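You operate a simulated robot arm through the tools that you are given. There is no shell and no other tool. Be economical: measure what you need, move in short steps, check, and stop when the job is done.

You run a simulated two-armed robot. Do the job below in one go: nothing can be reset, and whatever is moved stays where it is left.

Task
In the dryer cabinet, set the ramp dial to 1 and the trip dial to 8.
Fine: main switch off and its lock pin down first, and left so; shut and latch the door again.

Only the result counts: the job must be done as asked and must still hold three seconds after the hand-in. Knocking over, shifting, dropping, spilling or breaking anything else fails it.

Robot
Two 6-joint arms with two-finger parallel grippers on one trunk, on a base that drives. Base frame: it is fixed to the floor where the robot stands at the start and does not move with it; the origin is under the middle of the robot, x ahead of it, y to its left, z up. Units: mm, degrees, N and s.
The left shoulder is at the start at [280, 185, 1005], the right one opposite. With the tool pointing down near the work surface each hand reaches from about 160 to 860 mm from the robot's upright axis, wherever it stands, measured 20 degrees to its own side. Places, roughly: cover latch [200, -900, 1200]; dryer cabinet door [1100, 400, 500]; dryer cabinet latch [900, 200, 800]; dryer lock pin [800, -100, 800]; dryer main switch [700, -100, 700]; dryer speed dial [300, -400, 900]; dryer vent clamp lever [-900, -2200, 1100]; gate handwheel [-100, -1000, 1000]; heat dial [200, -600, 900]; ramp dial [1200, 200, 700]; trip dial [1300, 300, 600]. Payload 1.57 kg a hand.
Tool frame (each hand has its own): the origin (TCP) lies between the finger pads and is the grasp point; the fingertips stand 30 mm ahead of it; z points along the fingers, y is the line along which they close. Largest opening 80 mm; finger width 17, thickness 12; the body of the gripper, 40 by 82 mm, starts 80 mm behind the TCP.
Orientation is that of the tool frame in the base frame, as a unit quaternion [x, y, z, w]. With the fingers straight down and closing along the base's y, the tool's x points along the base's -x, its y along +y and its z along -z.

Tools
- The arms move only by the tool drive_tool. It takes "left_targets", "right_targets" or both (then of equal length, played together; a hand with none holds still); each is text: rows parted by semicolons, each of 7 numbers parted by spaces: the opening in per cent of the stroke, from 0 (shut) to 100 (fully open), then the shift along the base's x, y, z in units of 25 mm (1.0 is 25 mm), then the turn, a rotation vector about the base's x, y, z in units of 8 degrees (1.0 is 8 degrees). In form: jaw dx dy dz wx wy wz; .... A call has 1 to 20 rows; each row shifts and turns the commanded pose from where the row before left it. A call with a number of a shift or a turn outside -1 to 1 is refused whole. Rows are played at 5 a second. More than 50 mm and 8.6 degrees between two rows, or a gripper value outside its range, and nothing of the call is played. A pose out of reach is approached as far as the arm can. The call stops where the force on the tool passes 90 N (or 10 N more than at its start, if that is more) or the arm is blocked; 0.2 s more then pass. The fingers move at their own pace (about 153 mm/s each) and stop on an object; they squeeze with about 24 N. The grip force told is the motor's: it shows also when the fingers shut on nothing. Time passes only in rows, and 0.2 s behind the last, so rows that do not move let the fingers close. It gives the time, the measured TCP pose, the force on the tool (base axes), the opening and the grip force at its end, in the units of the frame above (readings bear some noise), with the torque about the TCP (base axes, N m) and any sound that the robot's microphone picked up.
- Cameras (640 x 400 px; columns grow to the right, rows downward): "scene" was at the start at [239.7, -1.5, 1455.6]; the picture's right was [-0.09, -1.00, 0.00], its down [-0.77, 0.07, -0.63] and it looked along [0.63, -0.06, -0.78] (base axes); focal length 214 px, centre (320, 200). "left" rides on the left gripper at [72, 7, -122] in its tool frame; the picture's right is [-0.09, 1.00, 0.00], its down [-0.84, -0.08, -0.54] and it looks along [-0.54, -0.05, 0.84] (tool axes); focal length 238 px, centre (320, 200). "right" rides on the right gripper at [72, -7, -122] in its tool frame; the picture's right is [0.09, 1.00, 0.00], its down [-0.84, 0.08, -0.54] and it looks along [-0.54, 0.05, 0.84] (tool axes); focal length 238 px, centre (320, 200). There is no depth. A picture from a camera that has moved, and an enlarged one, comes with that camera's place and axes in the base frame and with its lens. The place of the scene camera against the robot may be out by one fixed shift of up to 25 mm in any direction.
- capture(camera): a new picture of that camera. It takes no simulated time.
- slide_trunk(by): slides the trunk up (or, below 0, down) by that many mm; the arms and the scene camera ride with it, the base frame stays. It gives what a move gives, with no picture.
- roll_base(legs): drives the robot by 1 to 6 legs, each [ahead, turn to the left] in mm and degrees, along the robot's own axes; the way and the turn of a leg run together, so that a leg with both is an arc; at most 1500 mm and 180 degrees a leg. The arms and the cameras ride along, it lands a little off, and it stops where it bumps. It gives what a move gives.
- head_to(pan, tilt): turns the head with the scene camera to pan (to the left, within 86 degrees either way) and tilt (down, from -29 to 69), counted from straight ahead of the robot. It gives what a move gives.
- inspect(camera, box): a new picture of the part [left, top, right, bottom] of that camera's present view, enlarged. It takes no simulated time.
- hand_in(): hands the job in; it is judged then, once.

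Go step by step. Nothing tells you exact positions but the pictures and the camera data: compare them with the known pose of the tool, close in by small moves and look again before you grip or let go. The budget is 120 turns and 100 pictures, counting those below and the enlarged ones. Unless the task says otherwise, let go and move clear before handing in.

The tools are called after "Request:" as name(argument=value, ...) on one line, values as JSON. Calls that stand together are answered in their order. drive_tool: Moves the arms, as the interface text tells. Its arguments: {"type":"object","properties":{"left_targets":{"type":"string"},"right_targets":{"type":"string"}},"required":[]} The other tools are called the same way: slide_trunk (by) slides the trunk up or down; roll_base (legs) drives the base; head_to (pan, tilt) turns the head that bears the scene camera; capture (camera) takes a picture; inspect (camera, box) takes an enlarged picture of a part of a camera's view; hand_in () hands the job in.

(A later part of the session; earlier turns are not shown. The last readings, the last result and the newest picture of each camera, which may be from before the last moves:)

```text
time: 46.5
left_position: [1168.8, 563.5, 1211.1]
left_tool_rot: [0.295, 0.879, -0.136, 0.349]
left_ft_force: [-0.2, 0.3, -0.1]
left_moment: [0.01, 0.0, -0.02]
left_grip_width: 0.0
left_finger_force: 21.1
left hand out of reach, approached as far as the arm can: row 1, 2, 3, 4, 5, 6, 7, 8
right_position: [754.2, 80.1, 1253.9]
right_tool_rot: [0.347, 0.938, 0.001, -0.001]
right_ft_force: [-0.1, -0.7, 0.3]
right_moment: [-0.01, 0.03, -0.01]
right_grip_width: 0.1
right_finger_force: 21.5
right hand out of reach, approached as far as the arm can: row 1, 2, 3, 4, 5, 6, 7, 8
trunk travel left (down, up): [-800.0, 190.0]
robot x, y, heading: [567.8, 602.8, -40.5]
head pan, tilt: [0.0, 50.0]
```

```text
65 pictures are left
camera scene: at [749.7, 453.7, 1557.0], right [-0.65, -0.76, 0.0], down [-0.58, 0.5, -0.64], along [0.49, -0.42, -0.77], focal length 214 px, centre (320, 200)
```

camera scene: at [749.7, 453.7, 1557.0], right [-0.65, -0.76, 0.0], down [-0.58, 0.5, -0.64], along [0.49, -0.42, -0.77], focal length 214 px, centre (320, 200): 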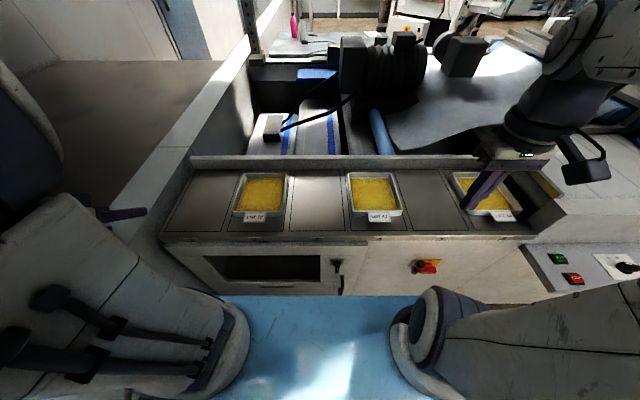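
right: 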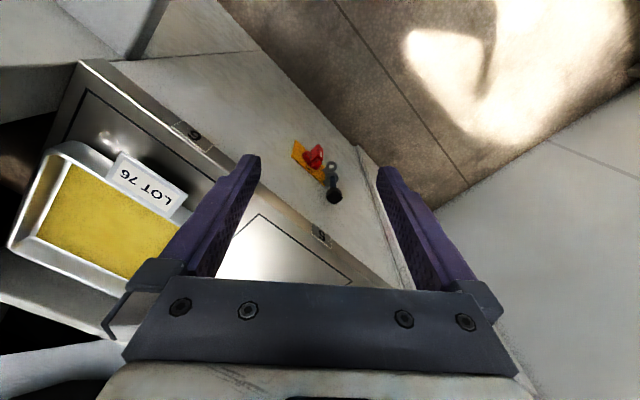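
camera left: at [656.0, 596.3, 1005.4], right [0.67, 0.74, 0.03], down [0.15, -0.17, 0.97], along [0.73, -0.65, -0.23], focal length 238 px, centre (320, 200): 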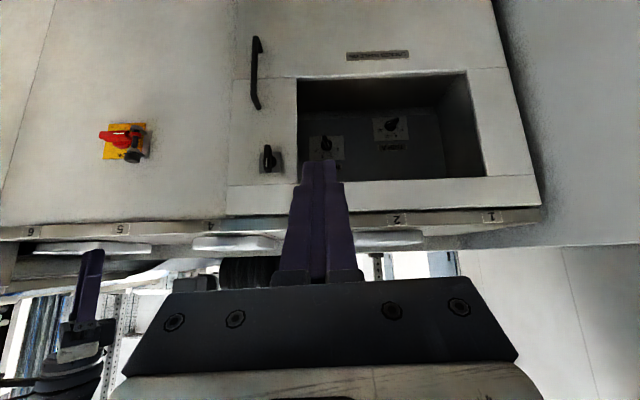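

The arms are folded close to the body but both hands are clear of the counter (≥60 mm out). I'll lower the trunk 330 mm to window height.

Request:
slide_trunk(by=-330)

Request:
capture(camera="scene")

Request:
capture(camera="left")

```text
time: 49.8
left_position: [1167.8, 563.6, 881.0]
left_tool_rot: [0.296, 0.879, -0.138, 0.348]
left_ft_force: [0.2, 0.2, 0.2]
left_moment: [-0.01, 0.01, 0.02]
left_grip_width: 0.2
left_finger_force: 20.8
right_position: [754.3, 80.1, 924.2]
right_tool_rot: [0.347, 0.938, 0.0, -0.001]
right_ft_force: [-0.6, -0.3, -0.3]
right_moment: [-0.02, 0.01, -0.02]
right_grip_width: 0.2
right_finger_force: 21.5
trunk travel left (down, up): [-470.0, 520.0]
robot x, y, heading: [565.7, 605.0, -40.7]
head pan, tilt: [0.0, 50.0]
```

```text
64 pictures are left
camera scene: at [749.6, 453.7, 1227.1], right [-0.65, -0.76, 0.0], down [-0.58, 0.5, -0.64], along [0.49, -0.42, -0.77], focal length 214 px, centre (320, 200)
```

scene: 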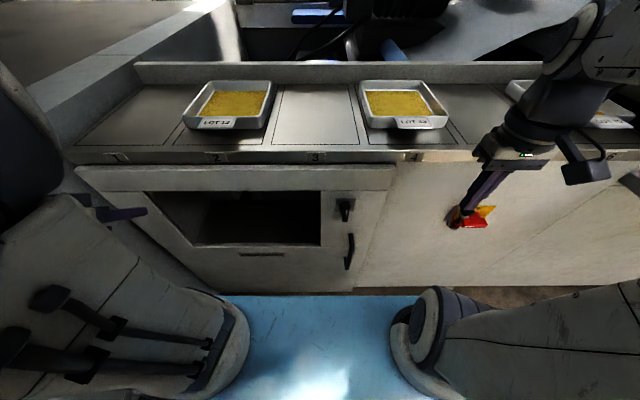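

```text
63 pictures are left
camera left: at [1065.3, 653.8, 919.3], right [0.67, 0.75, 0.03], down [0.15, -0.17, 0.97], along [0.73, -0.64, -0.23], focal length 238 px, centre (320, 200)
```

left: 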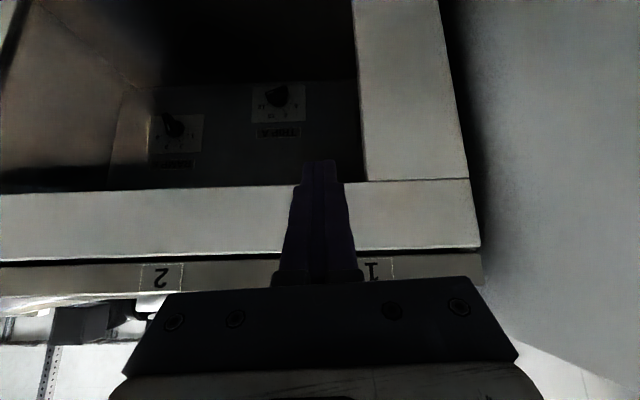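

Triangulated dial faces (in panel coordinates): RAMP at t≈444, z≈658 and TRIP at t≈656, z≈595, both about 200 mm behind the door front. The window spans t 376–786, z 583–845. I'll bring the left hand down in front of the window at about 35° tilt, then test gently whether it is open.

Request:
drive_tool(left_targets="0 -0.173 -0.75 -0.92 -0.164 -0.19 0;0 -0.173 -0.75 -0.92 -0.164 -0.19 0;0 -0.173 -0.75 -0.92 -0.164 -0.19 0;0 -0.173 -0.75 -0.92 -0.164 -0.19 0;0 -0.173 -0.75 -0.92 -0.164 -0.19 0")

Request:
capture(camera="left")

Request:
capture(camera="scene")

```text
time: 50.8
left_position: [1226.0, 537.9, 852.7]
left_tool_rot: [0.287, 0.857, -0.156, 0.399]
left_ft_force: [-18.5, 13.8, 6.3]
left_moment: [0.25, -0.07, -0.12]
left_grip_width: 0.0
left_finger_force: 21.5
left hand out of reach, approached as far as the arm can: row 1, 2, 3, 4, 5
right_position: [755.6, 81.4, 924.8]
right_tool_rot: [0.345, 0.939, 0.001, -0.001]
right_ft_force: [0.0, 0.2, 0.0]
right_moment: [0.01, -0.01, 0.01]
right_grip_width: 0.0
right_finger_force: 20.9
trunk travel left (down, up): [-470.0, 520.0]
robot x, y, heading: [563.6, 606.2, -40.3]
head pan, tilt: [0.0, 50.0]
stopped in row 5 (left hand): the force on the tool passed its limit at 174 N (the readings are from after the stop); the commanded pose is now the measured one
```

```text
62 pictures are left
camera left: at [1120.3, 630.4, 874.7], right [0.66, 0.75, 0.03], down [0.06, -0.1, 0.99], along [0.75, -0.66, -0.11], focal length 238 px, centre (320, 200)
```

left: 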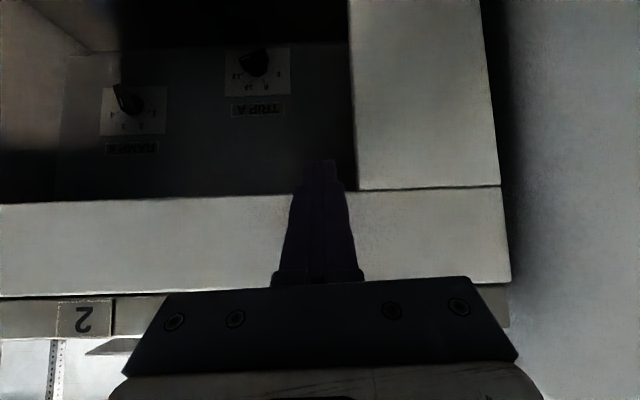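

```text
61 pictures are left
camera scene: at [748.7, 455.4, 1227.2], right [-0.65, -0.76, 0.0], down [-0.58, 0.5, -0.64], along [0.49, -0.42, -0.77], focal length 214 px, centre (320, 200)
```

scene: 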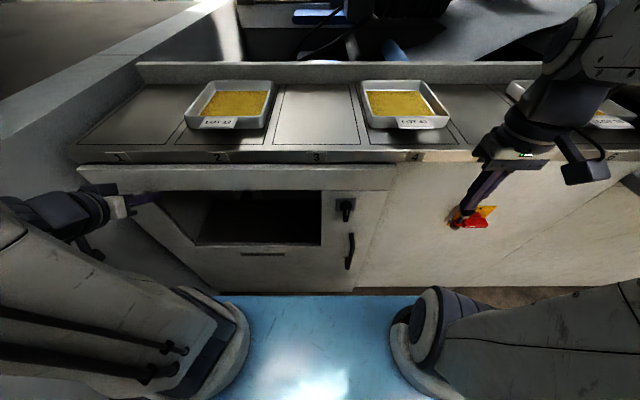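

The arm is too folded here and slid against the door frame, with no visible harm. I'll back off a little, lift the trunk, and stand further back along the corridor so the left arm reaches forward more naturally.

Request:
roll_base(legs=[[-40, 0]])

Request:
slide_trunk(by=330)

Request:
roll_base(legs=[[0, 81], [-228, 0], [0, -56]])

Request:
capture(camera="scene")

```text
time: 51.7
left_position: [1195.9, 563.2, 853.5]
left_tool_rot: [0.288, 0.856, -0.158, 0.399]
left_ft_force: [-0.4, 0.9, -0.5]
left_moment: [0.03, 0.0, 0.02]
left_grip_width: 0.1
left_finger_force: 20.9
right_position: [726.4, 107.1, 923.3]
right_tool_rot: [0.345, 0.939, 0.002, -0.001]
right_ft_force: [0.4, -0.3, 0.4]
right_moment: [0.03, 0.01, -0.01]
right_grip_width: 0.1
right_finger_force: 21.7
trunk travel left (down, up): [-470.0, 520.0]
robot x, y, heading: [535.7, 630.3, -40.6]
head pan, tilt: [0.0, 50.0]
```

```text
time: 54.9
left_position: [1197.7, 562.8, 1184.1]
left_tool_rot: [0.288, 0.856, -0.158, 0.399]
left_ft_force: [-0.5, 0.3, -1.1]
left_moment: [0.02, 0.0, -0.01]
left_grip_width: 0.1
left_finger_force: 21.8
right_position: [725.6, 107.5, 1253.7]
right_tool_rot: [0.346, 0.938, 0.001, -0.001]
right_ft_force: [-0.1, 0.6, -0.5]
right_moment: [-0.01, 0.0, -0.03]
right_grip_width: 0.0
right_finger_force: 21.4
trunk travel left (down, up): [-800.0, 190.0]
robot x, y, heading: [533.7, 626.6, -40.8]
head pan, tilt: [0.0, 50.0]
```

```text
time: 57.7
left_position: [946.0, 1154.4, 1183.3]
left_tool_rot: [-0.163, 0.888, 0.056, 0.425]
left_ft_force: [0.4, -0.3, 0.2]
left_moment: [0.04, -0.01, 0.03]
left_grip_width: 0.1
left_finger_force: 20.9
right_position: [1081.2, 512.8, 1253.5]
right_tool_rot: [-0.154, 0.988, 0.001, -0.002]
right_ft_force: [0.4, 0.1, -1.2]
right_moment: [0.08, -0.03, -0.02]
right_grip_width: 0.1
right_finger_force: 21.5
trunk travel left (down, up): [-800.0, 190.0]
robot x, y, heading: [540.5, 627.7, 14.4]
head pan, tilt: [0.0, 50.0]
stopped in leg 1: the robot was blocked; the commanded pose is now the measured one
```

```text
60 pictures are left
camera scene: at [772.3, 691.4, 1556.9], right [0.25, -0.97, 0.0], down [-0.74, -0.19, -0.64], along [0.62, 0.16, -0.77], focal length 214 px, centre (320, 200)
```

scene: 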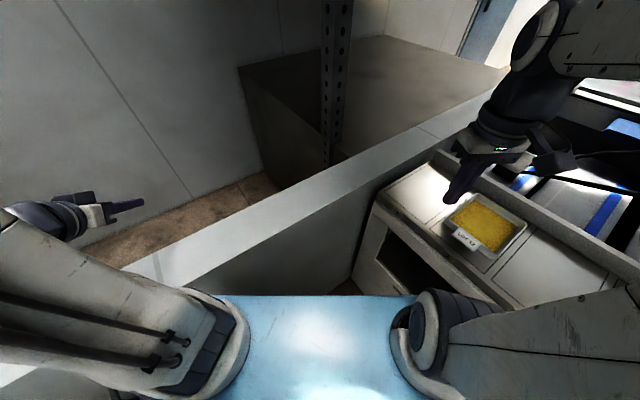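

The turn was blocked, most likely by the left arm against the dividing wall's top. I'll turn back a little, raise the trunk further and look.

Request:
roll_base(legs=[[0, -12]])

Request:
slide_trunk(by=180)

Request:
head_to(pan=60, tilt=60)

Request:
capture(camera="scene")

```text
time: 59.0
left_position: [1025.2, 1071.3, 1182.3]
left_tool_rot: [-0.085, 0.899, 0.018, 0.428]
left_ft_force: [-0.8, -1.0, -0.1]
left_moment: [-0.02, 0.02, 0.03]
left_grip_width: 0.0
left_finger_force: 21.6
right_position: [1048.3, 414.6, 1253.8]
right_tool_rot: [-0.065, 0.998, 0.0, -0.002]
right_ft_force: [0.2, 0.3, 1.2]
right_moment: [-0.03, -0.02, 0.06]
right_grip_width: 0.0
right_finger_force: 21.1
trunk travel left (down, up): [-800.0, 190.0]
robot x, y, heading: [528.5, 616.8, 6.5]
head pan, tilt: [0.0, 50.0]
stopped in leg 1: the robot was blocked; the commanded pose is now the measured one
```

```text
time: 61.0
left_position: [1023.5, 1071.3, 1363.1]
left_tool_rot: [-0.085, 0.899, 0.018, 0.429]
left_ft_force: [0.6, 0.2, 0.3]
left_moment: [-0.04, -0.01, 0.0]
left_grip_width: 0.0
left_finger_force: 22.1
right_position: [1047.5, 415.4, 1434.3]
right_tool_rot: [-0.065, 0.998, 0.002, -0.003]
right_ft_force: [0.8, 0.0, -0.7]
right_moment: [0.01, -0.02, -0.01]
right_grip_width: 0.1
right_finger_force: 21.5
trunk travel left (down, up): [-980.0, 10.0]
robot x, y, heading: [532.9, 616.2, 6.8]
head pan, tilt: [0.0, 50.0]
```

```text
time: 62.2
left_position: [1025.2, 1072.5, 1363.7]
left_tool_rot: [-0.085, 0.899, 0.018, 0.429]
left_ft_force: [-0.1, 0.6, 0.0]
left_moment: [-0.01, 0.01, -0.03]
left_grip_width: 0.0
left_finger_force: 21.5
right_position: [1047.4, 415.5, 1434.9]
right_tool_rot: [-0.066, 0.998, 0.002, -0.002]
right_ft_force: [-0.2, 1.3, 0.8]
right_moment: [0.01, 0.0, 0.01]
right_grip_width: 0.2
right_finger_force: 21.1
trunk travel left (down, up): [-980.0, 10.0]
robot x, y, heading: [535.2, 619.8, 6.5]
head pan, tilt: [60.0, 60.0]
```

```text
59 pictures are left
camera scene: at [721.1, 703.2, 1724.5], right [0.92, -0.4, 0.0], down [-0.34, -0.8, -0.5], along [0.2, 0.46, -0.87], focal length 214 px, centre (320, 200)
```

scene: 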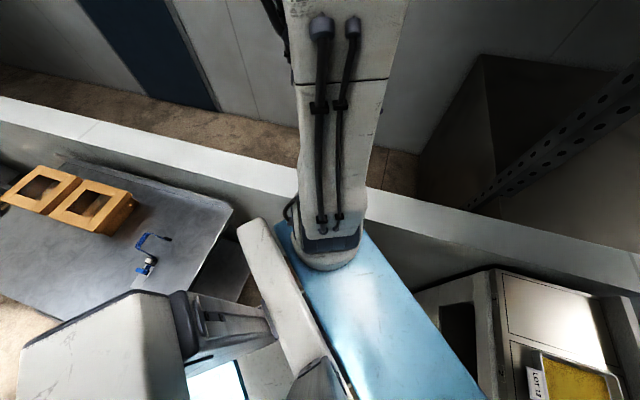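

The trunk-carried front body is close to the dividing wall here, which explains the block. I'll reverse straight out to gain space before turning.

Request:
roll_base(legs=[[-200, 0]])

Request:
capture(camera="scene")

```text
time: 63.9
left_position: [825.8, 1047.7, 1362.8]
left_tool_rot: [-0.085, 0.899, 0.018, 0.429]
left_ft_force: [0.9, 0.6, -0.4]
left_moment: [0.02, -0.02, -0.01]
left_grip_width: 0.0
left_finger_force: 21.5
right_position: [848.0, 390.3, 1433.6]
right_tool_rot: [-0.064, 0.998, 0.001, -0.004]
right_ft_force: [-0.1, 0.3, 0.9]
right_moment: [-0.02, 0.01, 0.02]
right_grip_width: 0.2
right_finger_force: 21.6
trunk travel left (down, up): [-980.0, 10.0]
robot x, y, heading: [333.7, 590.8, 6.8]
head pan, tilt: [60.0, 60.0]
```

```text
58 pictures are left
camera scene: at [521.5, 678.6, 1724.5], right [0.92, -0.39, 0.0], down [-0.34, -0.8, -0.5], along [0.2, 0.46, -0.87], focal length 214 px, centre (320, 200)
```

scene: 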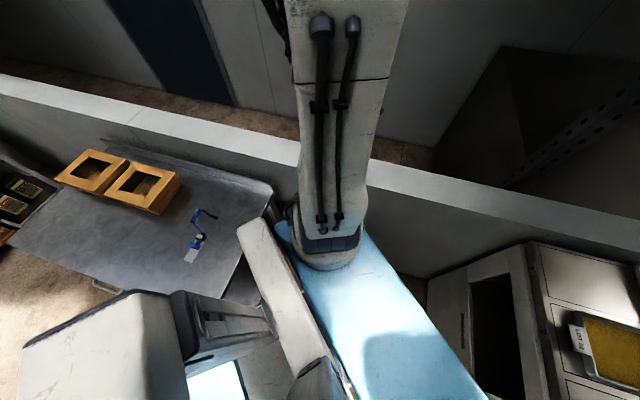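

Request:
roll_base(legs=[[0, 33], [-130, 0], [0, -60], [70, 0]])

Request:
head_to(pan=0, tilt=40)

Request:
capture(camera="left")

```text
time: 70.0
left_position: [942.8, 667.6, 1362.2]
left_tool_rot: [0.127, 0.895, -0.083, 0.42]
left_ft_force: [-0.1, -0.9, 0.4]
left_moment: [-0.02, 0.0, -0.03]
left_grip_width: 0.0
left_finger_force: 21.3
right_position: [667.3, 71.0, 1433.7]
right_tool_rot: [0.168, 0.986, 0.002, -0.004]
right_ft_force: [0.7, 0.2, 0.0]
right_moment: [0.02, 0.01, -0.01]
right_grip_width: 0.0
right_finger_force: 21.0
trunk travel left (down, up): [-980.0, 10.0]
robot x, y, heading: [296.4, 483.2, -19.9]
head pan, tilt: [60.0, 60.0]
```

```text
time: 71.3
left_position: [943.5, 666.5, 1363.0]
left_tool_rot: [0.127, 0.895, -0.083, 0.421]
left_ft_force: [0.4, -0.1, -0.1]
left_moment: [-0.01, 0.01, 0.02]
left_grip_width: 0.0
left_finger_force: 21.5
right_position: [666.8, 71.8, 1433.7]
right_tool_rot: [0.168, 0.986, 0.003, -0.004]
right_ft_force: [0.1, -1.4, -0.2]
right_moment: [0.01, -0.02, 0.03]
right_grip_width: 0.0
right_finger_force: 21.9
trunk travel left (down, up): [-980.0, 10.0]
robot x, y, heading: [299.9, 483.6, -20.2]
head pan, tilt: [0.0, 40.0]
```

```text
57 pictures are left
camera left: at [811.3, 715.7, 1384.3], right [0.35, 0.94, 0.03], down [0.09, -0.07, 0.99], along [0.93, -0.35, -0.11], focal length 238 px, centre (320, 200)
```

left: 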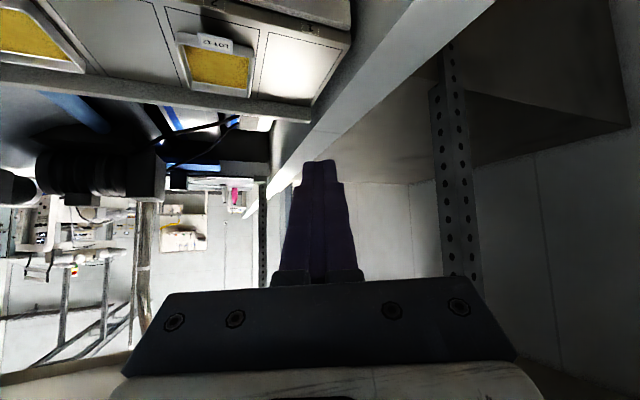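

Well placed now, with the left hand well out in front of the door. Lowering the trunk to working height.

Request:
slide_trunk(by=-520)

Request:
capture(camera="scene")

Request:
capture(camera="left")

```text
refused: -520 is not a number from -400 to 400
```

```text
56 pictures are left
camera scene: at [531.8, 405.0, 1751.2], right [-0.34, -0.94, 0.0], down [-0.6, 0.22, -0.77], along [0.72, -0.26, -0.64], focal length 214 px, centre (320, 200)
```

scene: 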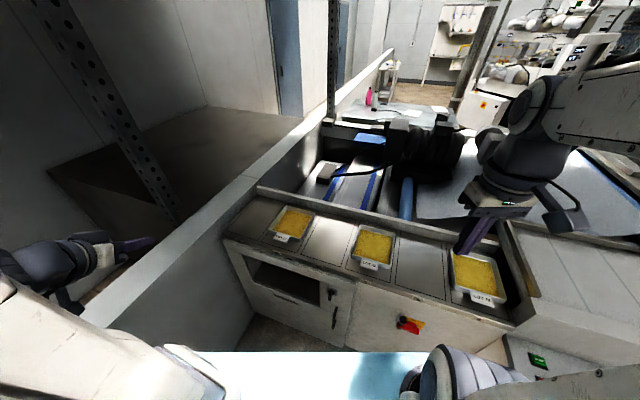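

```text
55 pictures are left
camera left: at [811.3, 715.7, 1384.3], right [0.35, 0.94, 0.03], down [0.09, -0.07, 0.99], along [0.93, -0.35, -0.11], focal length 238 px, centre (320, 200)
```

left: 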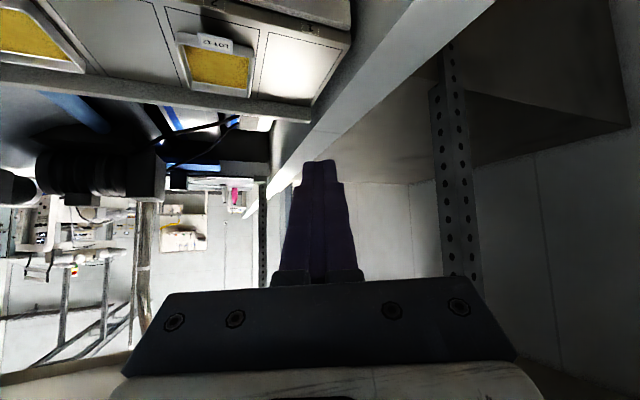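

Request:
slide_trunk(by=-400)

Request:
slide_trunk(by=-120)

Request:
capture(camera="left")

```text
time: 75.1
left_position: [943.2, 667.9, 963.7]
left_tool_rot: [0.126, 0.895, -0.082, 0.42]
left_ft_force: [0.5, 0.1, 0.1]
left_moment: [0.0, -0.01, 0.05]
left_grip_width: 0.2
left_finger_force: 21.3
right_position: [667.0, 71.4, 1033.5]
right_tool_rot: [0.169, 0.986, 0.003, -0.003]
right_ft_force: [-0.1, 0.1, -0.4]
right_moment: [0.0, 0.02, -0.02]
right_grip_width: 0.0
right_finger_force: 20.9
trunk travel left (down, up): [-580.0, 410.0]
robot x, y, heading: [297.2, 483.5, -20.3]
head pan, tilt: [0.0, 40.0]
```

```text
time: 76.6
left_position: [942.8, 666.8, 843.9]
left_tool_rot: [0.126, 0.894, -0.082, 0.421]
left_ft_force: [0.5, 0.2, 0.2]
left_moment: [-0.01, 0.01, 0.03]
left_grip_width: 0.0
left_finger_force: 21.3
right_position: [665.2, 71.4, 915.0]
right_tool_rot: [0.168, 0.986, 0.003, -0.004]
right_ft_force: [0.2, 0.2, 0.4]
right_moment: [0.01, -0.01, 0.0]
right_grip_width: 0.0
right_finger_force: 20.9
trunk travel left (down, up): [-460.0, 530.0]
robot x, y, heading: [299.6, 483.0, -20.1]
head pan, tilt: [0.0, 40.0]
```

```text
54 pictures are left
camera left: at [811.3, 715.7, 864.3], right [0.35, 0.94, 0.03], down [0.09, -0.07, 0.99], along [0.93, -0.35, -0.11], focal length 238 px, centre (320, 200)
```

left: 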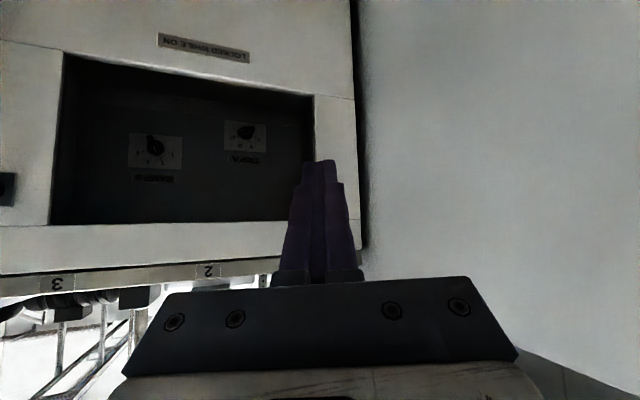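

Window re-measured: t 370–786, z 581–849. Both dials are confirmed. I'll bring the left hand in front of the window with its yaw along the panel normal.

Request:
drive_tool(left_targets="0 0.795 -0.787 -0.22 0 0 -0.33;0 0.795 -0.787 -0.22 0 0 -0.33;0 0.795 -0.787 -0.22 0 0 -0.33;0 0.795 -0.787 -0.22 0 0 -0.33;0 0.795 -0.787 -0.22 0 0 -0.33;0 0.795 -0.787 -0.22 0 0 -0.33;0 0.795 -0.787 -0.22 0 0 -0.33;0 0.795 -0.787 -0.22 0 0 -0.33")

Request:
capture(camera="left")

```text
time: 78.4
left_position: [1102.7, 509.8, 797.9]
left_tool_rot: [0.288, 0.856, -0.158, 0.399]
left_ft_force: [0.1, 0.0, -0.1]
left_moment: [0.01, 0.0, 0.02]
left_grip_width: 0.0
left_finger_force: 21.6
right_position: [668.1, 72.0, 912.9]
right_tool_rot: [0.169, 0.986, 0.002, -0.002]
right_ft_force: [-0.3, 0.0, 0.1]
right_moment: [0.0, -0.03, 0.0]
right_grip_width: 0.0
right_finger_force: 21.0
trunk travel left (down, up): [-460.0, 530.0]
robot x, y, heading: [297.8, 483.6, -20.2]
head pan, tilt: [0.0, 40.0]
```

```text
53 pictures are left
camera left: at [997.2, 602.1, 820.3], right [0.67, 0.75, 0.03], down [0.06, -0.1, 0.99], along [0.74, -0.66, -0.11], focal length 238 px, centre (320, 200)
```

left: 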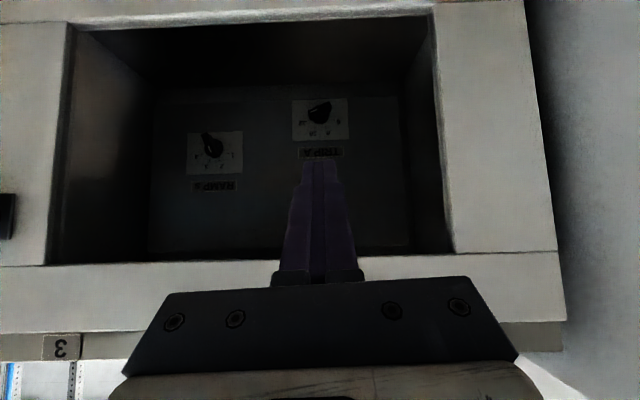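

Request:
inspect(camera="left", box=[170, 80, 370, 210])

```text
3.08 times, centred on (270, 145) of left
camera zoom: at [997.2, 602.1, 820.3], right [0.67, 0.75, 0.03], down [0.06, -0.1, 0.99], along [0.74, -0.66, -0.11], focal length 733 px, centre (474, 369)
```

zoom: 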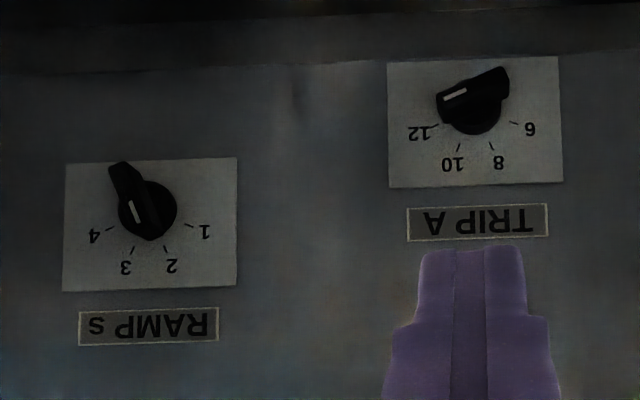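

RAMP reads 2 and TRIP reads 12, with ticks at about ±22.5° and ±67.5°. I'll advance slowly through the window plane, checking for contact in case there is glass.

Request:
drive_tool(left_targets="0 0.275 -0.197 -0.2 0 0 0;0 0.275 -0.197 -0.2 0 0 0;0 0.275 -0.197 -0.2 0 0 0;0 0.275 -0.197 -0.2 0 0 0;0 0.275 -0.197 -0.2 0 0 0;0 0.275 -0.197 -0.2 0 0 0;0 0.275 -0.197 -0.2 0 0 0;0 0.275 -0.197 -0.2 0 0 0;0 0.275 -0.197 -0.2 0 0 0;0 0.275 -0.197 -0.2 0 0 0;0 0.275 -0.197 -0.2 0 0 0;0 0.275 -0.197 -0.2 0 0 0;0 0.275 -0.197 -0.2 0 0 0;0 0.275 -0.197 -0.2 0 0 0")

Request:
capture(camera="left")

```text
time: 80.7
left_position: [1168.2, 469.6, 745.2]
left_tool_rot: [0.286, 0.86, -0.153, 0.394]
left_ft_force: [-19.4, 15.3, 10.6]
left_moment: [0.02, 0.02, -0.06]
left_grip_width: 0.0
left_finger_force: 20.8
right_position: [666.8, 73.1, 913.4]
right_tool_rot: [0.167, 0.986, 0.002, -0.003]
right_ft_force: [-0.1, -1.6, -0.1]
right_moment: [-0.03, -0.03, 0.03]
right_grip_width: 0.0
right_finger_force: 21.7
trunk travel left (down, up): [-460.0, 530.0]
robot x, y, heading: [299.7, 486.4, -19.6]
head pan, tilt: [0.0, 40.0]
stopped in row 11 (left hand): the force on the tool passed its limit at 129 N (the readings are from after the stop); the commanded pose is now the measured one
```

```text
51 pictures are left
camera left: at [1061.7, 561.1, 769.0], right [0.66, 0.75, 0.03], down [0.07, -0.1, 0.99], along [0.75, -0.65, -0.12], focal length 238 px, centre (320, 200)
```

left: 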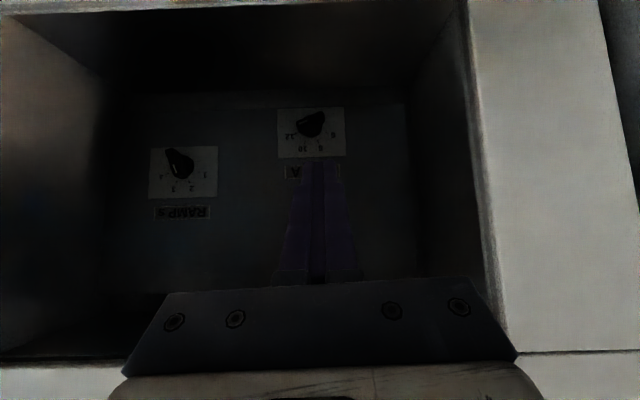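

The window is glazed (contact at its plane, no harm visible), so the door must be opened. I'll withdraw the hand and look closely at the latch.

Request:
drive_tool(left_targets="0 -0.757 0.655 0 0 0 0;0 -0.757 0.655 0 0 0 0;0 -0.757 0.655 0 0 0 0;0 -0.757 0.655 0 0 0 0;0 -0.663 -0.766 0.26 0 0 0;0 -0.663 -0.766 0.26 0 0 0;0 -0.663 -0.766 0.26 0 0 0;0 -0.663 -0.766 0.26 0 0 0;0 -0.663 -0.766 0.26 0 0 0;0 -0.663 -0.766 0.26 0 0 0;0 -0.663 -0.766 0.26 0 0 0;0 -0.663 -0.766 0.26 0 0 0;0 -0.663 -0.766 0.26 0 0 0;0 -0.663 -0.766 0.26 0 0 0;0 -0.663 -0.766 0.26 0 0 0;0 -0.663 -0.766 0.26 0 0 0;0 -0.663 -0.766 0.26 0 0 0")

Request:
capture(camera="left")

```text
time: 84.3
left_position: [921.1, 319.0, 829.1]
left_tool_rot: [0.297, 0.868, -0.168, 0.361]
left_ft_force: [0.1, -0.6, -0.2]
left_moment: [0.02, -0.01, 0.0]
left_grip_width: 0.0
left_finger_force: 21.4
left hand out of reach, approached as far as the arm can: row 11, 12, 13, 15, 16, 17
right_position: [667.5, 73.0, 914.2]
right_tool_rot: [0.167, 0.986, 0.002, -0.003]
right_ft_force: [0.0, -0.1, 0.7]
right_moment: [-0.03, -0.01, -0.01]
right_grip_width: 0.0
right_finger_force: 21.6
trunk travel left (down, up): [-460.0, 530.0]
robot x, y, heading: [299.1, 481.8, -20.0]
head pan, tilt: [0.0, 40.0]
```

```text
50 pictures are left
camera left: at [820.1, 414.1, 859.5], right [0.69, 0.73, -0.01], down [0.14, -0.12, 0.98], along [0.72, -0.68, -0.18], focal length 238 px, centre (320, 200)
```

left: 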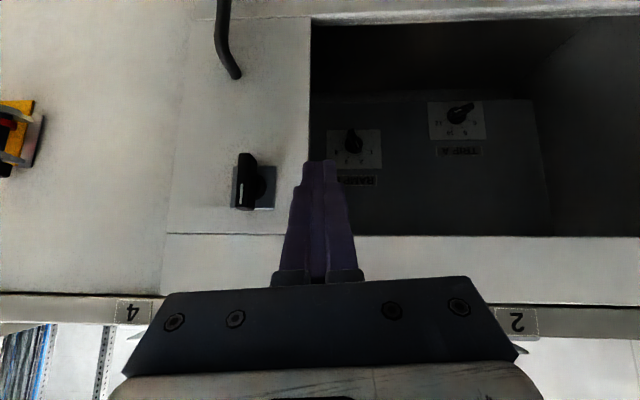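

Request:
inspect(camera="left", box=[200, 130, 300, 230])

```text
4.00 times, centred on (250, 180) of left
camera zoom: at [820.1, 414.1, 859.5], right [0.69, 0.73, -0.01], down [0.14, -0.12, 0.98], along [0.72, -0.68, -0.18], focal length 953 px, centre (600, 280)
```

zoom: 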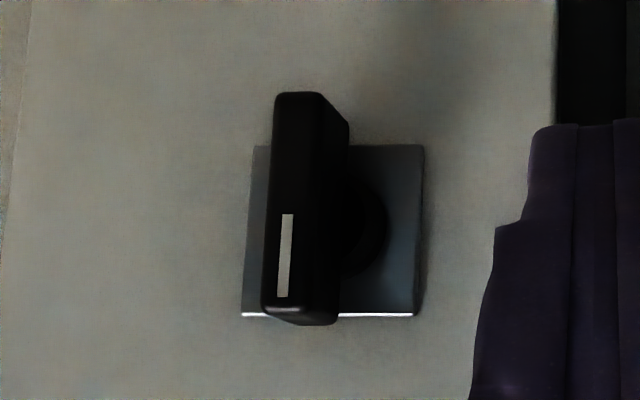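

I'll bring the fingertips to the left of the latch bar's upper half.

Request:
drive_tool(left_targets="0 0.33 -0.81 0.12 0 0 0;0 0.33 -0.81 0.12 0 0 0;0 0.33 -0.81 0.12 0 0 0")

Request:
inspect(camera="left", box=[200, 70, 400, 270])

```text
time: 85.1
left_position: [972.7, 285.7, 849.9]
left_tool_rot: [0.288, 0.859, -0.157, 0.392]
left_ft_force: [0.4, 0.3, 0.4]
left_moment: [0.0, 0.01, -0.01]
left_grip_width: 0.0
left_finger_force: 21.4
left hand out of reach, approached as far as the arm can: row 1, 2, 3
right_position: [668.3, 72.7, 913.7]
right_tool_rot: [0.167, 0.986, 0.002, -0.003]
right_ft_force: [0.2, 0.3, -0.3]
right_moment: [-0.01, 0.02, 0.02]
right_grip_width: 0.0
right_finger_force: 21.0
trunk travel left (down, up): [-460.0, 530.0]
robot x, y, heading: [294.0, 480.7, -20.0]
head pan, tilt: [0.0, 40.0]
```

```text
2.00 times, centred on (300, 170) of left
camera zoom: at [867.8, 377.9, 873.5], right [0.66, 0.75, 0.03], down [0.08, -0.1, 0.99], along [0.74, -0.66, -0.12], focal length 477 px, centre (360, 260)
```

zoom: 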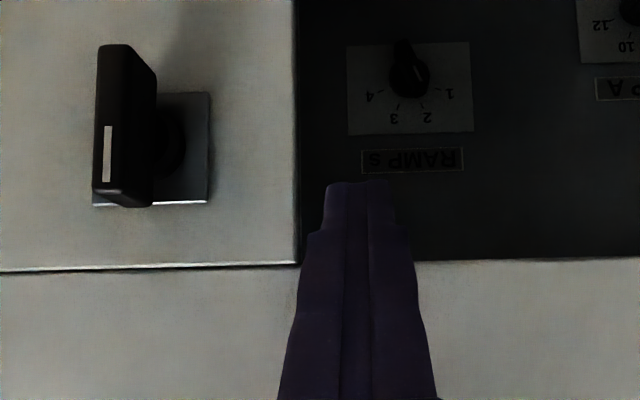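

The arm needs a bit more forward reach, so I'll back the base 110 mm.

Request:
roll_base(legs=[[-110, 0]])

Request:
drive_tool(left_targets="0 0.1 -0.8 -0.15 0 0 0;0 0.1 -0.8 -0.15 0 0 0;0 0.3 -0.5 -0.15 0 0 0")

```text
time: 86.3
left_position: [869.4, 323.0, 850.0]
left_tool_rot: [0.288, 0.86, -0.157, 0.391]
left_ft_force: [0.3, -0.3, -0.1]
left_moment: [-0.01, 0.05, -0.04]
left_grip_width: 0.1
left_finger_force: 21.6
right_position: [562.8, 109.3, 914.7]
right_tool_rot: [0.167, 0.986, 0.002, -0.004]
right_ft_force: [0.1, -0.6, -0.4]
right_moment: [-0.04, -0.01, 0.01]
right_grip_width: 0.0
right_finger_force: 21.5
trunk travel left (down, up): [-460.0, 530.0]
robot x, y, heading: [194.0, 524.3, -19.8]
head pan, tilt: [0.0, 40.0]
```

```text
time: 87.1
left_position: [898.7, 297.5, 837.0]
left_tool_rot: [0.29, 0.859, -0.16, 0.391]
left_ft_force: [-0.1, 0.0, -0.6]
left_moment: [-0.01, 0.0, -0.02]
left_grip_width: 0.1
left_finger_force: 21.1
left hand out of reach, approached as far as the arm can: row 1, 2, 3
right_position: [563.0, 110.4, 913.7]
right_tool_rot: [0.166, 0.986, 0.002, -0.003]
right_ft_force: [-0.4, -1.0, -0.3]
right_moment: [0.03, -0.01, 0.0]
right_grip_width: 0.2
right_finger_force: 21.6
trunk travel left (down, up): [-460.0, 530.0]
robot x, y, heading: [193.5, 523.9, -20.0]
head pan, tilt: [0.0, 40.0]
```

I'll turn the base 10° right so the arm faces the latch more squarely.

Request:
roll_base(legs=[[0, -10]])

Request:
drive_tool(left_targets="0 0.6 0.8 0.2 0 0 0;0 0.6 0.8 0.2 0 0 0;0 0.6 0.8 0 0 0 0;0 0.6 0.8 0 0 0 0;0 0.6 0.8 0 0 0 0")

Request:
capture(camera="left")

```text
time: 88.2
left_position: [860.3, 205.1, 835.7]
left_tool_rot: [0.347, 0.838, -0.186, 0.379]
left_ft_force: [-0.6, -0.1, 0.3]
left_moment: [0.0, 0.0, -0.01]
left_grip_width: 0.2
left_finger_force: 21.3
right_position: [502.2, 63.3, 913.9]
right_tool_rot: [0.231, 0.973, 0.002, -0.004]
right_ft_force: [0.1, 0.5, -0.5]
right_moment: [0.0, 0.0, 0.0]
right_grip_width: 0.3
right_finger_force: 21.6
trunk travel left (down, up): [-460.0, 530.0]
robot x, y, heading: [192.4, 522.2, -27.5]
head pan, tilt: [0.0, 40.0]
stopped in leg 1: the robot was blocked; the commanded pose is now the measured one
```

```text
time: 89.4
left_position: [934.5, 303.7, 845.6]
left_tool_rot: [0.347, 0.837, -0.187, 0.379]
left_ft_force: [-0.3, 0.1, 0.1]
left_moment: [0.02, -0.02, 0.02]
left_grip_width: 0.0
left_finger_force: 20.8
right_position: [502.6, 63.5, 913.5]
right_tool_rot: [0.233, 0.972, 0.002, -0.003]
right_ft_force: [0.2, -0.2, 0.3]
right_moment: [0.03, -0.02, 0.0]
right_grip_width: 0.0
right_finger_force: 21.5
trunk travel left (down, up): [-460.0, 530.0]
robot x, y, heading: [189.1, 523.6, -27.4]
head pan, tilt: [0.0, 40.0]
```

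```text
47 pictures are left
camera left: at [842.9, 410.1, 869.3], right [0.76, 0.65, 0.02], down [0.07, -0.11, 0.99], along [0.64, -0.75, -0.13], focal length 238 px, centre (320, 200)
```

left: 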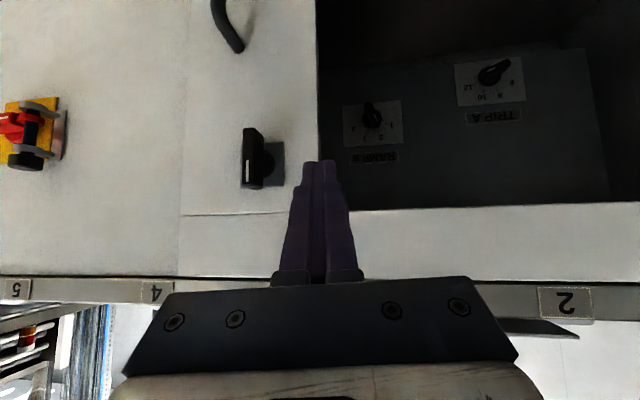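

The base touched something behind at -27.5°, so I'll leave it there. The arm reaches freely now. Closing in beside the latch bar.

Request:
drive_tool(left_targets="0 0.25 -0.88 -0.12 0 0 0;0 0.25 -0.88 -0.12 0 0 0")

Request:
inspect(camera="left", box=[200, 70, 400, 270])

```text
time: 90.0
left_position: [946.6, 260.7, 839.7]
left_tool_rot: [0.345, 0.838, -0.185, 0.379]
left_ft_force: [-0.2, 0.8, 0.2]
left_moment: [-0.03, 0.0, -0.03]
left_grip_width: 0.1
left_finger_force: 20.9
right_position: [501.7, 63.7, 913.8]
right_tool_rot: [0.232, 0.973, 0.002, -0.003]
right_ft_force: [-0.1, -0.5, 0.6]
right_moment: [-0.02, -0.01, 0.02]
right_grip_width: 0.3
right_finger_force: 21.4
trunk travel left (down, up): [-460.0, 530.0]
robot x, y, heading: [188.7, 521.7, -27.4]
head pan, tilt: [0.0, 40.0]
```

```text
2.00 times, centred on (300, 170) of left
camera zoom: at [855.1, 366.9, 862.9], right [0.76, 0.65, 0.02], down [0.07, -0.11, 0.99], along [0.64, -0.75, -0.13], focal length 477 px, centre (360, 260)
```

zoom: 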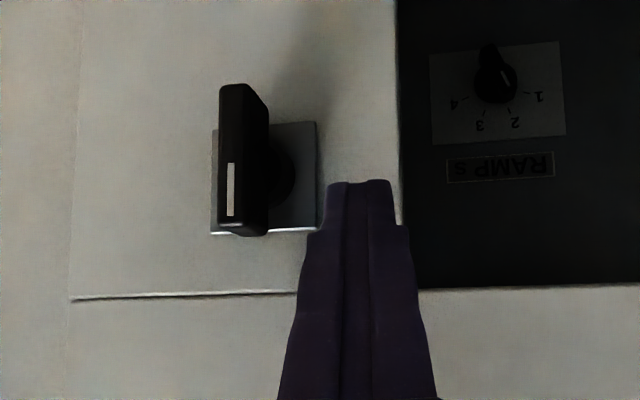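

Request:
drive_tool(left_targets="0 -0.37 -0.424 0 0 0 0;0 -0.25 -0.29 0 0 0 0;0 -0.16 -0.18 0.04 0 0 0;0 -0.16 -0.18 0.04 0 0 0")

Request:
inspect(camera="left", box=[200, 70, 400, 270])

```text
time: 91.0
left_position: [924.1, 234.0, 842.6]
left_tool_rot: [0.346, 0.838, -0.186, 0.378]
left_ft_force: [2.6, 2.8, 0.9]
left_moment: [0.0, -0.04, 0.07]
left_grip_width: 0.3
left_finger_force: 21.4
right_position: [502.7, 64.6, 913.0]
right_tool_rot: [0.232, 0.973, 0.002, -0.003]
right_ft_force: [0.4, 0.4, -0.1]
right_moment: [-0.01, 0.01, -0.02]
right_grip_width: 0.2
right_finger_force: 20.8
trunk travel left (down, up): [-460.0, 530.0]
robot x, y, heading: [189.1, 520.3, -27.0]
head pan, tilt: [0.0, 40.0]
```

```text
2.00 times, centred on (300, 170) of left
camera zoom: at [832.6, 340.5, 865.1], right [0.76, 0.65, 0.02], down [0.07, -0.11, 0.99], along [0.65, -0.75, -0.13], focal length 477 px, centre (360, 260)
```

zoom: 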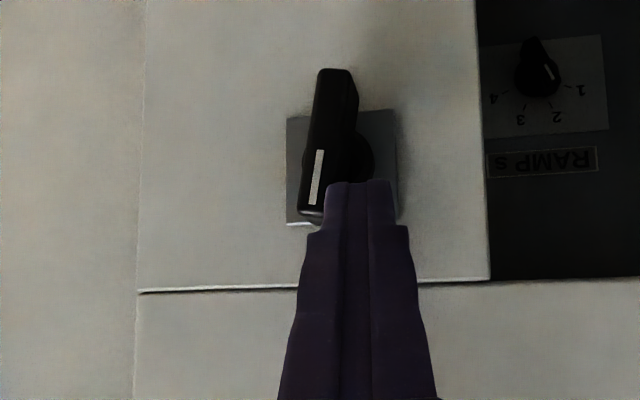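

It turns clockwise with little force. Continuing the arc.

Request:
drive_tool(left_targets="0 -0.262 -0.303 0.08 0 0 0;0 -0.262 -0.303 0.04 0 0 0;0 -0.236 -0.27 -0.08 0 0 0;0 -0.2 -0.23 -0.16 0 0 0;0 -0.1 -0.12 -0.24 0 0 0")

Request:
inspect(camera="left", box=[200, 70, 400, 270])

```text
time: 92.2
left_position: [897.4, 202.5, 833.7]
left_tool_rot: [0.347, 0.837, -0.187, 0.379]
left_ft_force: [0.5, 0.4, 0.1]
left_moment: [0.01, 0.02, -0.04]
left_grip_width: 0.0
left_finger_force: 21.3
right_position: [500.9, 63.0, 913.1]
right_tool_rot: [0.232, 0.973, 0.002, -0.003]
right_ft_force: [-0.2, -0.6, 0.4]
right_moment: [0.0, 0.0, -0.03]
right_grip_width: 0.0
right_finger_force: 21.3
trunk travel left (down, up): [-460.0, 530.0]
robot x, y, heading: [191.8, 520.9, -27.4]
head pan, tilt: [0.0, 40.0]
```

```text
2.00 times, centred on (300, 170) of left
camera zoom: at [805.7, 308.7, 856.3], right [0.76, 0.65, 0.02], down [0.07, -0.11, 0.99], along [0.64, -0.75, -0.13], focal length 477 px, centre (360, 260)
```

zoom: 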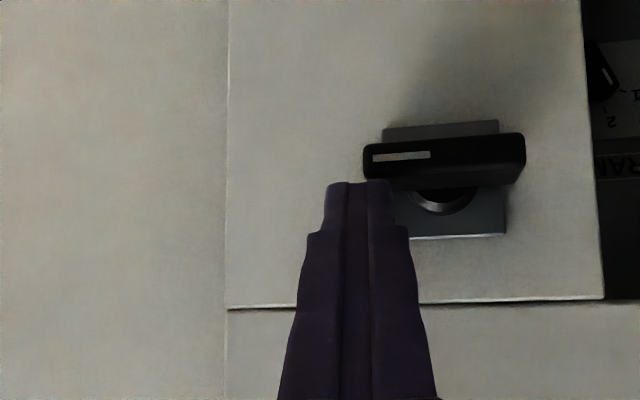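

Rotated about 90°. I'll press a little more to be sure it reached its stop.

Request:
drive_tool(left_targets="0 0 0 -0.12 0 0 0;0 0 0 -0.12 0 0 0;0 0 0 -0.08 0 0 0;0 0 0 0 0 0 0")

Request:
inspect(camera="left", box=[200, 0, 400, 270])

```text
time: 93.2
left_position: [897.6, 203.7, 827.8]
left_tool_rot: [0.346, 0.836, -0.188, 0.382]
left_ft_force: [-4.8, 8.9, 20.3]
left_moment: [0.0, -0.38, 0.17]
left_grip_width: 0.1
left_finger_force: 21.3
right_position: [502.2, 63.9, 914.8]
right_tool_rot: [0.232, 0.973, 0.003, -0.003]
right_ft_force: [-0.9, 0.2, 0.3]
right_moment: [-0.01, -0.02, 0.01]
right_grip_width: 0.0
right_finger_force: 21.2
trunk travel left (down, up): [-460.0, 530.0]
robot x, y, heading: [191.8, 520.6, -27.4]
head pan, tilt: [0.0, 40.0]
```

```text
1.48 times, centred on (300, 135) of left
camera zoom: at [805.8, 309.3, 850.5], right [0.76, 0.65, 0.02], down [0.06, -0.1, 0.99], along [0.64, -0.75, -0.12], focal length 353 px, centre (350, 296)
```

zoom: 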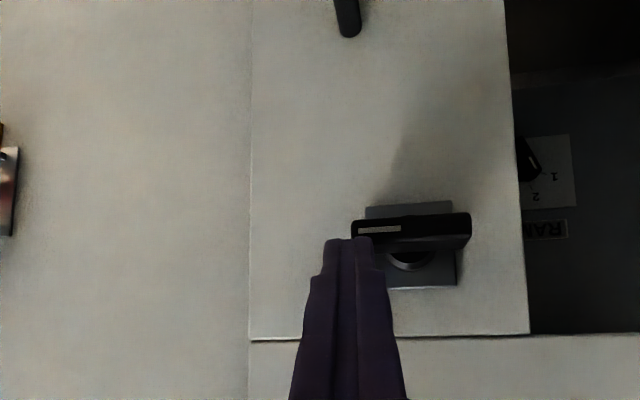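

The latch is at its open stop. Next is the handle: I'll withdraw, open the jaws and go down in front of it.

Request:
drive_tool(left_targets="0 0 0 0.4 0 0 0;0 -0.93 0.46 0 0 0 0;0 -0.93 0.46 0 0 0 0;60 0 0 -0.95 0 0 0;60 0 0 -0.95 0 0 0;60 0 0 -0.95 0 0 0;60 0 0 -0.95 0 0 0;60 0 0 -0.95 0 0 0;60 0 0 -0.95 0 0 0;60 0 0 -0.95 0 0 0;60 0 0 -0.95 0 0 0;60 0 0 -0.95 0 0 0")

Request:
capture(camera="left")

```text
time: 95.8
left_position: [894.2, 242.1, 647.4]
left_tool_rot: [0.343, 0.84, -0.195, 0.372]
left_ft_force: [-0.7, 0.1, 0.3]
left_moment: [0.02, 0.05, 0.01]
left_grip_width: 48.0
left_finger_force: 0.1
left hand out of reach, approached as far as the arm can: row 5, 6, 7, 8, 9, 10, 11, 12
right_position: [501.4, 63.7, 914.5]
right_tool_rot: [0.233, 0.972, 0.002, -0.003]
right_ft_force: [0.6, 0.1, -0.7]
right_moment: [-0.02, -0.03, -0.03]
right_grip_width: 0.0
right_finger_force: 21.3
trunk travel left (down, up): [-460.0, 530.0]
robot x, y, heading: [190.6, 519.5, -27.5]
head pan, tilt: [0.0, 40.0]
```

```text
42 pictures are left
camera left: at [803.7, 348.9, 670.8], right [0.76, 0.65, 0.0], down [0.09, -0.1, 0.99], along [0.64, -0.76, -0.13], focal length 238 px, centre (320, 200)
```

left: 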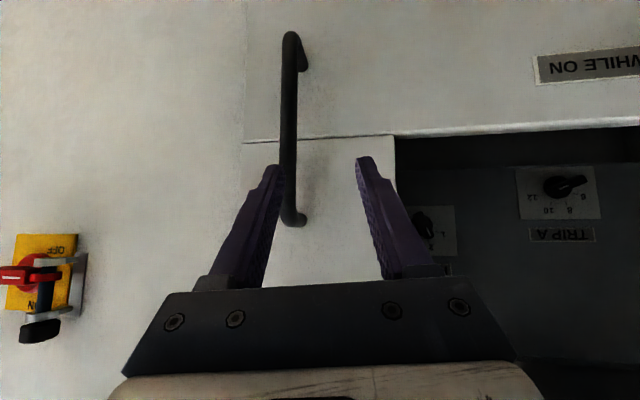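

The handle's bar is at t≈284, z 520–645. I'll lower 45 mm, align the jaws on it and look before closing.

Request:
slide_trunk(by=-45)

Request:
drive_tool(left_targets="60 -0.45 -0.515 0 0 0 0;60 -0.45 -0.515 0 0 0 0;60 0.45 -0.4 0 0 0 0")

Request:
capture(camera="left")

```text
time: 96.7
left_position: [895.0, 243.0, 602.0]
left_tool_rot: [0.343, 0.841, -0.194, 0.372]
left_ft_force: [0.1, -0.1, 0.4]
left_moment: [-0.03, 0.0, 0.0]
left_grip_width: 48.0
left_finger_force: 0.0
right_position: [501.8, 63.9, 868.5]
right_tool_rot: [0.232, 0.973, 0.003, -0.002]
right_ft_force: [0.3, -0.7, 0.4]
right_moment: [-0.01, 0.01, -0.01]
right_grip_width: 0.0
right_finger_force: 21.2
trunk travel left (down, up): [-415.0, 575.0]
robot x, y, heading: [191.6, 519.1, -27.3]
head pan, tilt: [0.0, 40.0]
```

```text
time: 97.5
left_position: [902.5, 235.8, 599.7]
left_tool_rot: [0.344, 0.842, -0.193, 0.368]
left_ft_force: [-21.8, 23.9, 12.6]
left_moment: [-0.3, 0.31, -0.92]
left_grip_width: 48.1
left_finger_force: 0.1
left hand out of reach, approached as far as the arm can: row 1, 2
right_position: [501.9, 65.3, 871.2]
right_tool_rot: [0.232, 0.973, 0.002, -0.003]
right_ft_force: [-1.0, -0.5, 0.1]
right_moment: [-0.03, -0.03, 0.04]
right_grip_width: 0.0
right_finger_force: 21.1
trunk travel left (down, up): [-415.0, 575.0]
robot x, y, heading: [192.8, 520.2, -27.0]
head pan, tilt: [0.0, 40.0]
```

```text
41 pictures are left
camera left: at [812.1, 341.8, 625.8], right [0.76, 0.65, 0.0], down [0.09, -0.11, 0.99], along [0.64, -0.76, -0.14], focal length 238 px, centre (320, 200)
```

left: 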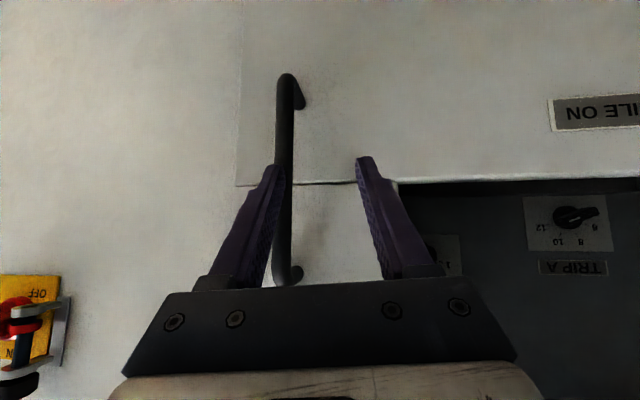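

The right fingertip met the bar because the arm could not slide right. I'll back off and steepen the tool to gain reach, then shift right.

Request:
drive_tool(left_targets="60 -0.6 0.52 0 0.4 0.46 0;60 -0.6 0.52 0 0.4 0.46 0;60 -0.45 -0.515 0 0.4 0.46 0;60 -0.45 -0.515 0 0.4 0.46 0;60 -0.1 -0.12 0 0 0 0")

Request:
capture(camera="left")

```text
time: 98.7
left_position: [850.2, 228.6, 603.1]
left_tool_rot: [0.355, 0.897, -0.142, 0.221]
left_ft_force: [0.0, -1.5, 0.4]
left_moment: [-0.02, -0.01, 0.01]
left_grip_width: 48.1
left_finger_force: 0.1
right_position: [502.6, 64.8, 868.9]
right_tool_rot: [0.233, 0.973, 0.003, -0.004]
right_ft_force: [0.3, 0.2, 0.7]
right_moment: [-0.03, -0.01, 0.03]
right_grip_width: 0.0
right_finger_force: 21.4
trunk travel left (down, up): [-415.0, 575.0]
robot x, y, heading: [194.2, 520.5, -27.0]
head pan, tilt: [0.0, 40.0]
```

```text
40 pictures are left
camera left: at [771.8, 325.1, 671.6], right [0.76, 0.65, -0.05], down [0.33, -0.31, 0.89], along [0.57, -0.69, -0.45], focal length 238 px, centre (320, 200)
```

left: 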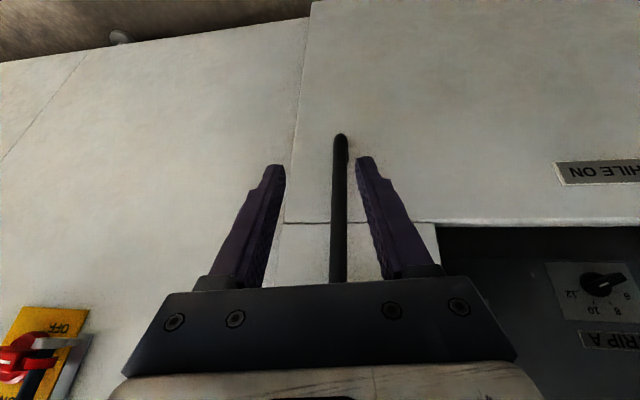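

Request:
drive_tool(left_targets="60 0.76 -0.55 -0.1 0 0 0;60 0.76 -0.55 -0.1 0 0 0;60 0.7 -0.5 -0.1 0 0 0")

Request:
capture(camera="left")

```text
time: 99.5
left_position: [906.9, 189.2, 594.7]
left_tool_rot: [0.353, 0.898, -0.14, 0.222]
left_ft_force: [-0.1, 0.3, 0.2]
left_moment: [-0.02, -0.03, -0.02]
left_grip_width: 48.1
left_finger_force: 0.1
right_position: [502.3, 64.1, 869.2]
right_tool_rot: [0.233, 0.972, 0.003, -0.004]
right_ft_force: [0.2, -0.8, 0.8]
right_moment: [-0.01, -0.02, 0.01]
right_grip_width: 0.3
right_finger_force: 21.4
trunk travel left (down, up): [-415.0, 575.0]
robot x, y, heading: [190.7, 520.5, -27.5]
head pan, tilt: [0.0, 40.0]
```

```text
39 pictures are left
camera left: at [827.8, 285.4, 664.4], right [0.76, 0.65, -0.05], down [0.33, -0.31, 0.89], along [0.57, -0.69, -0.45], focal length 238 px, centre (320, 200)
```

left: 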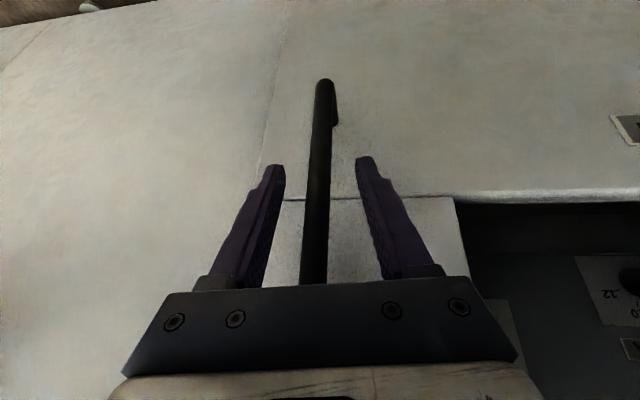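

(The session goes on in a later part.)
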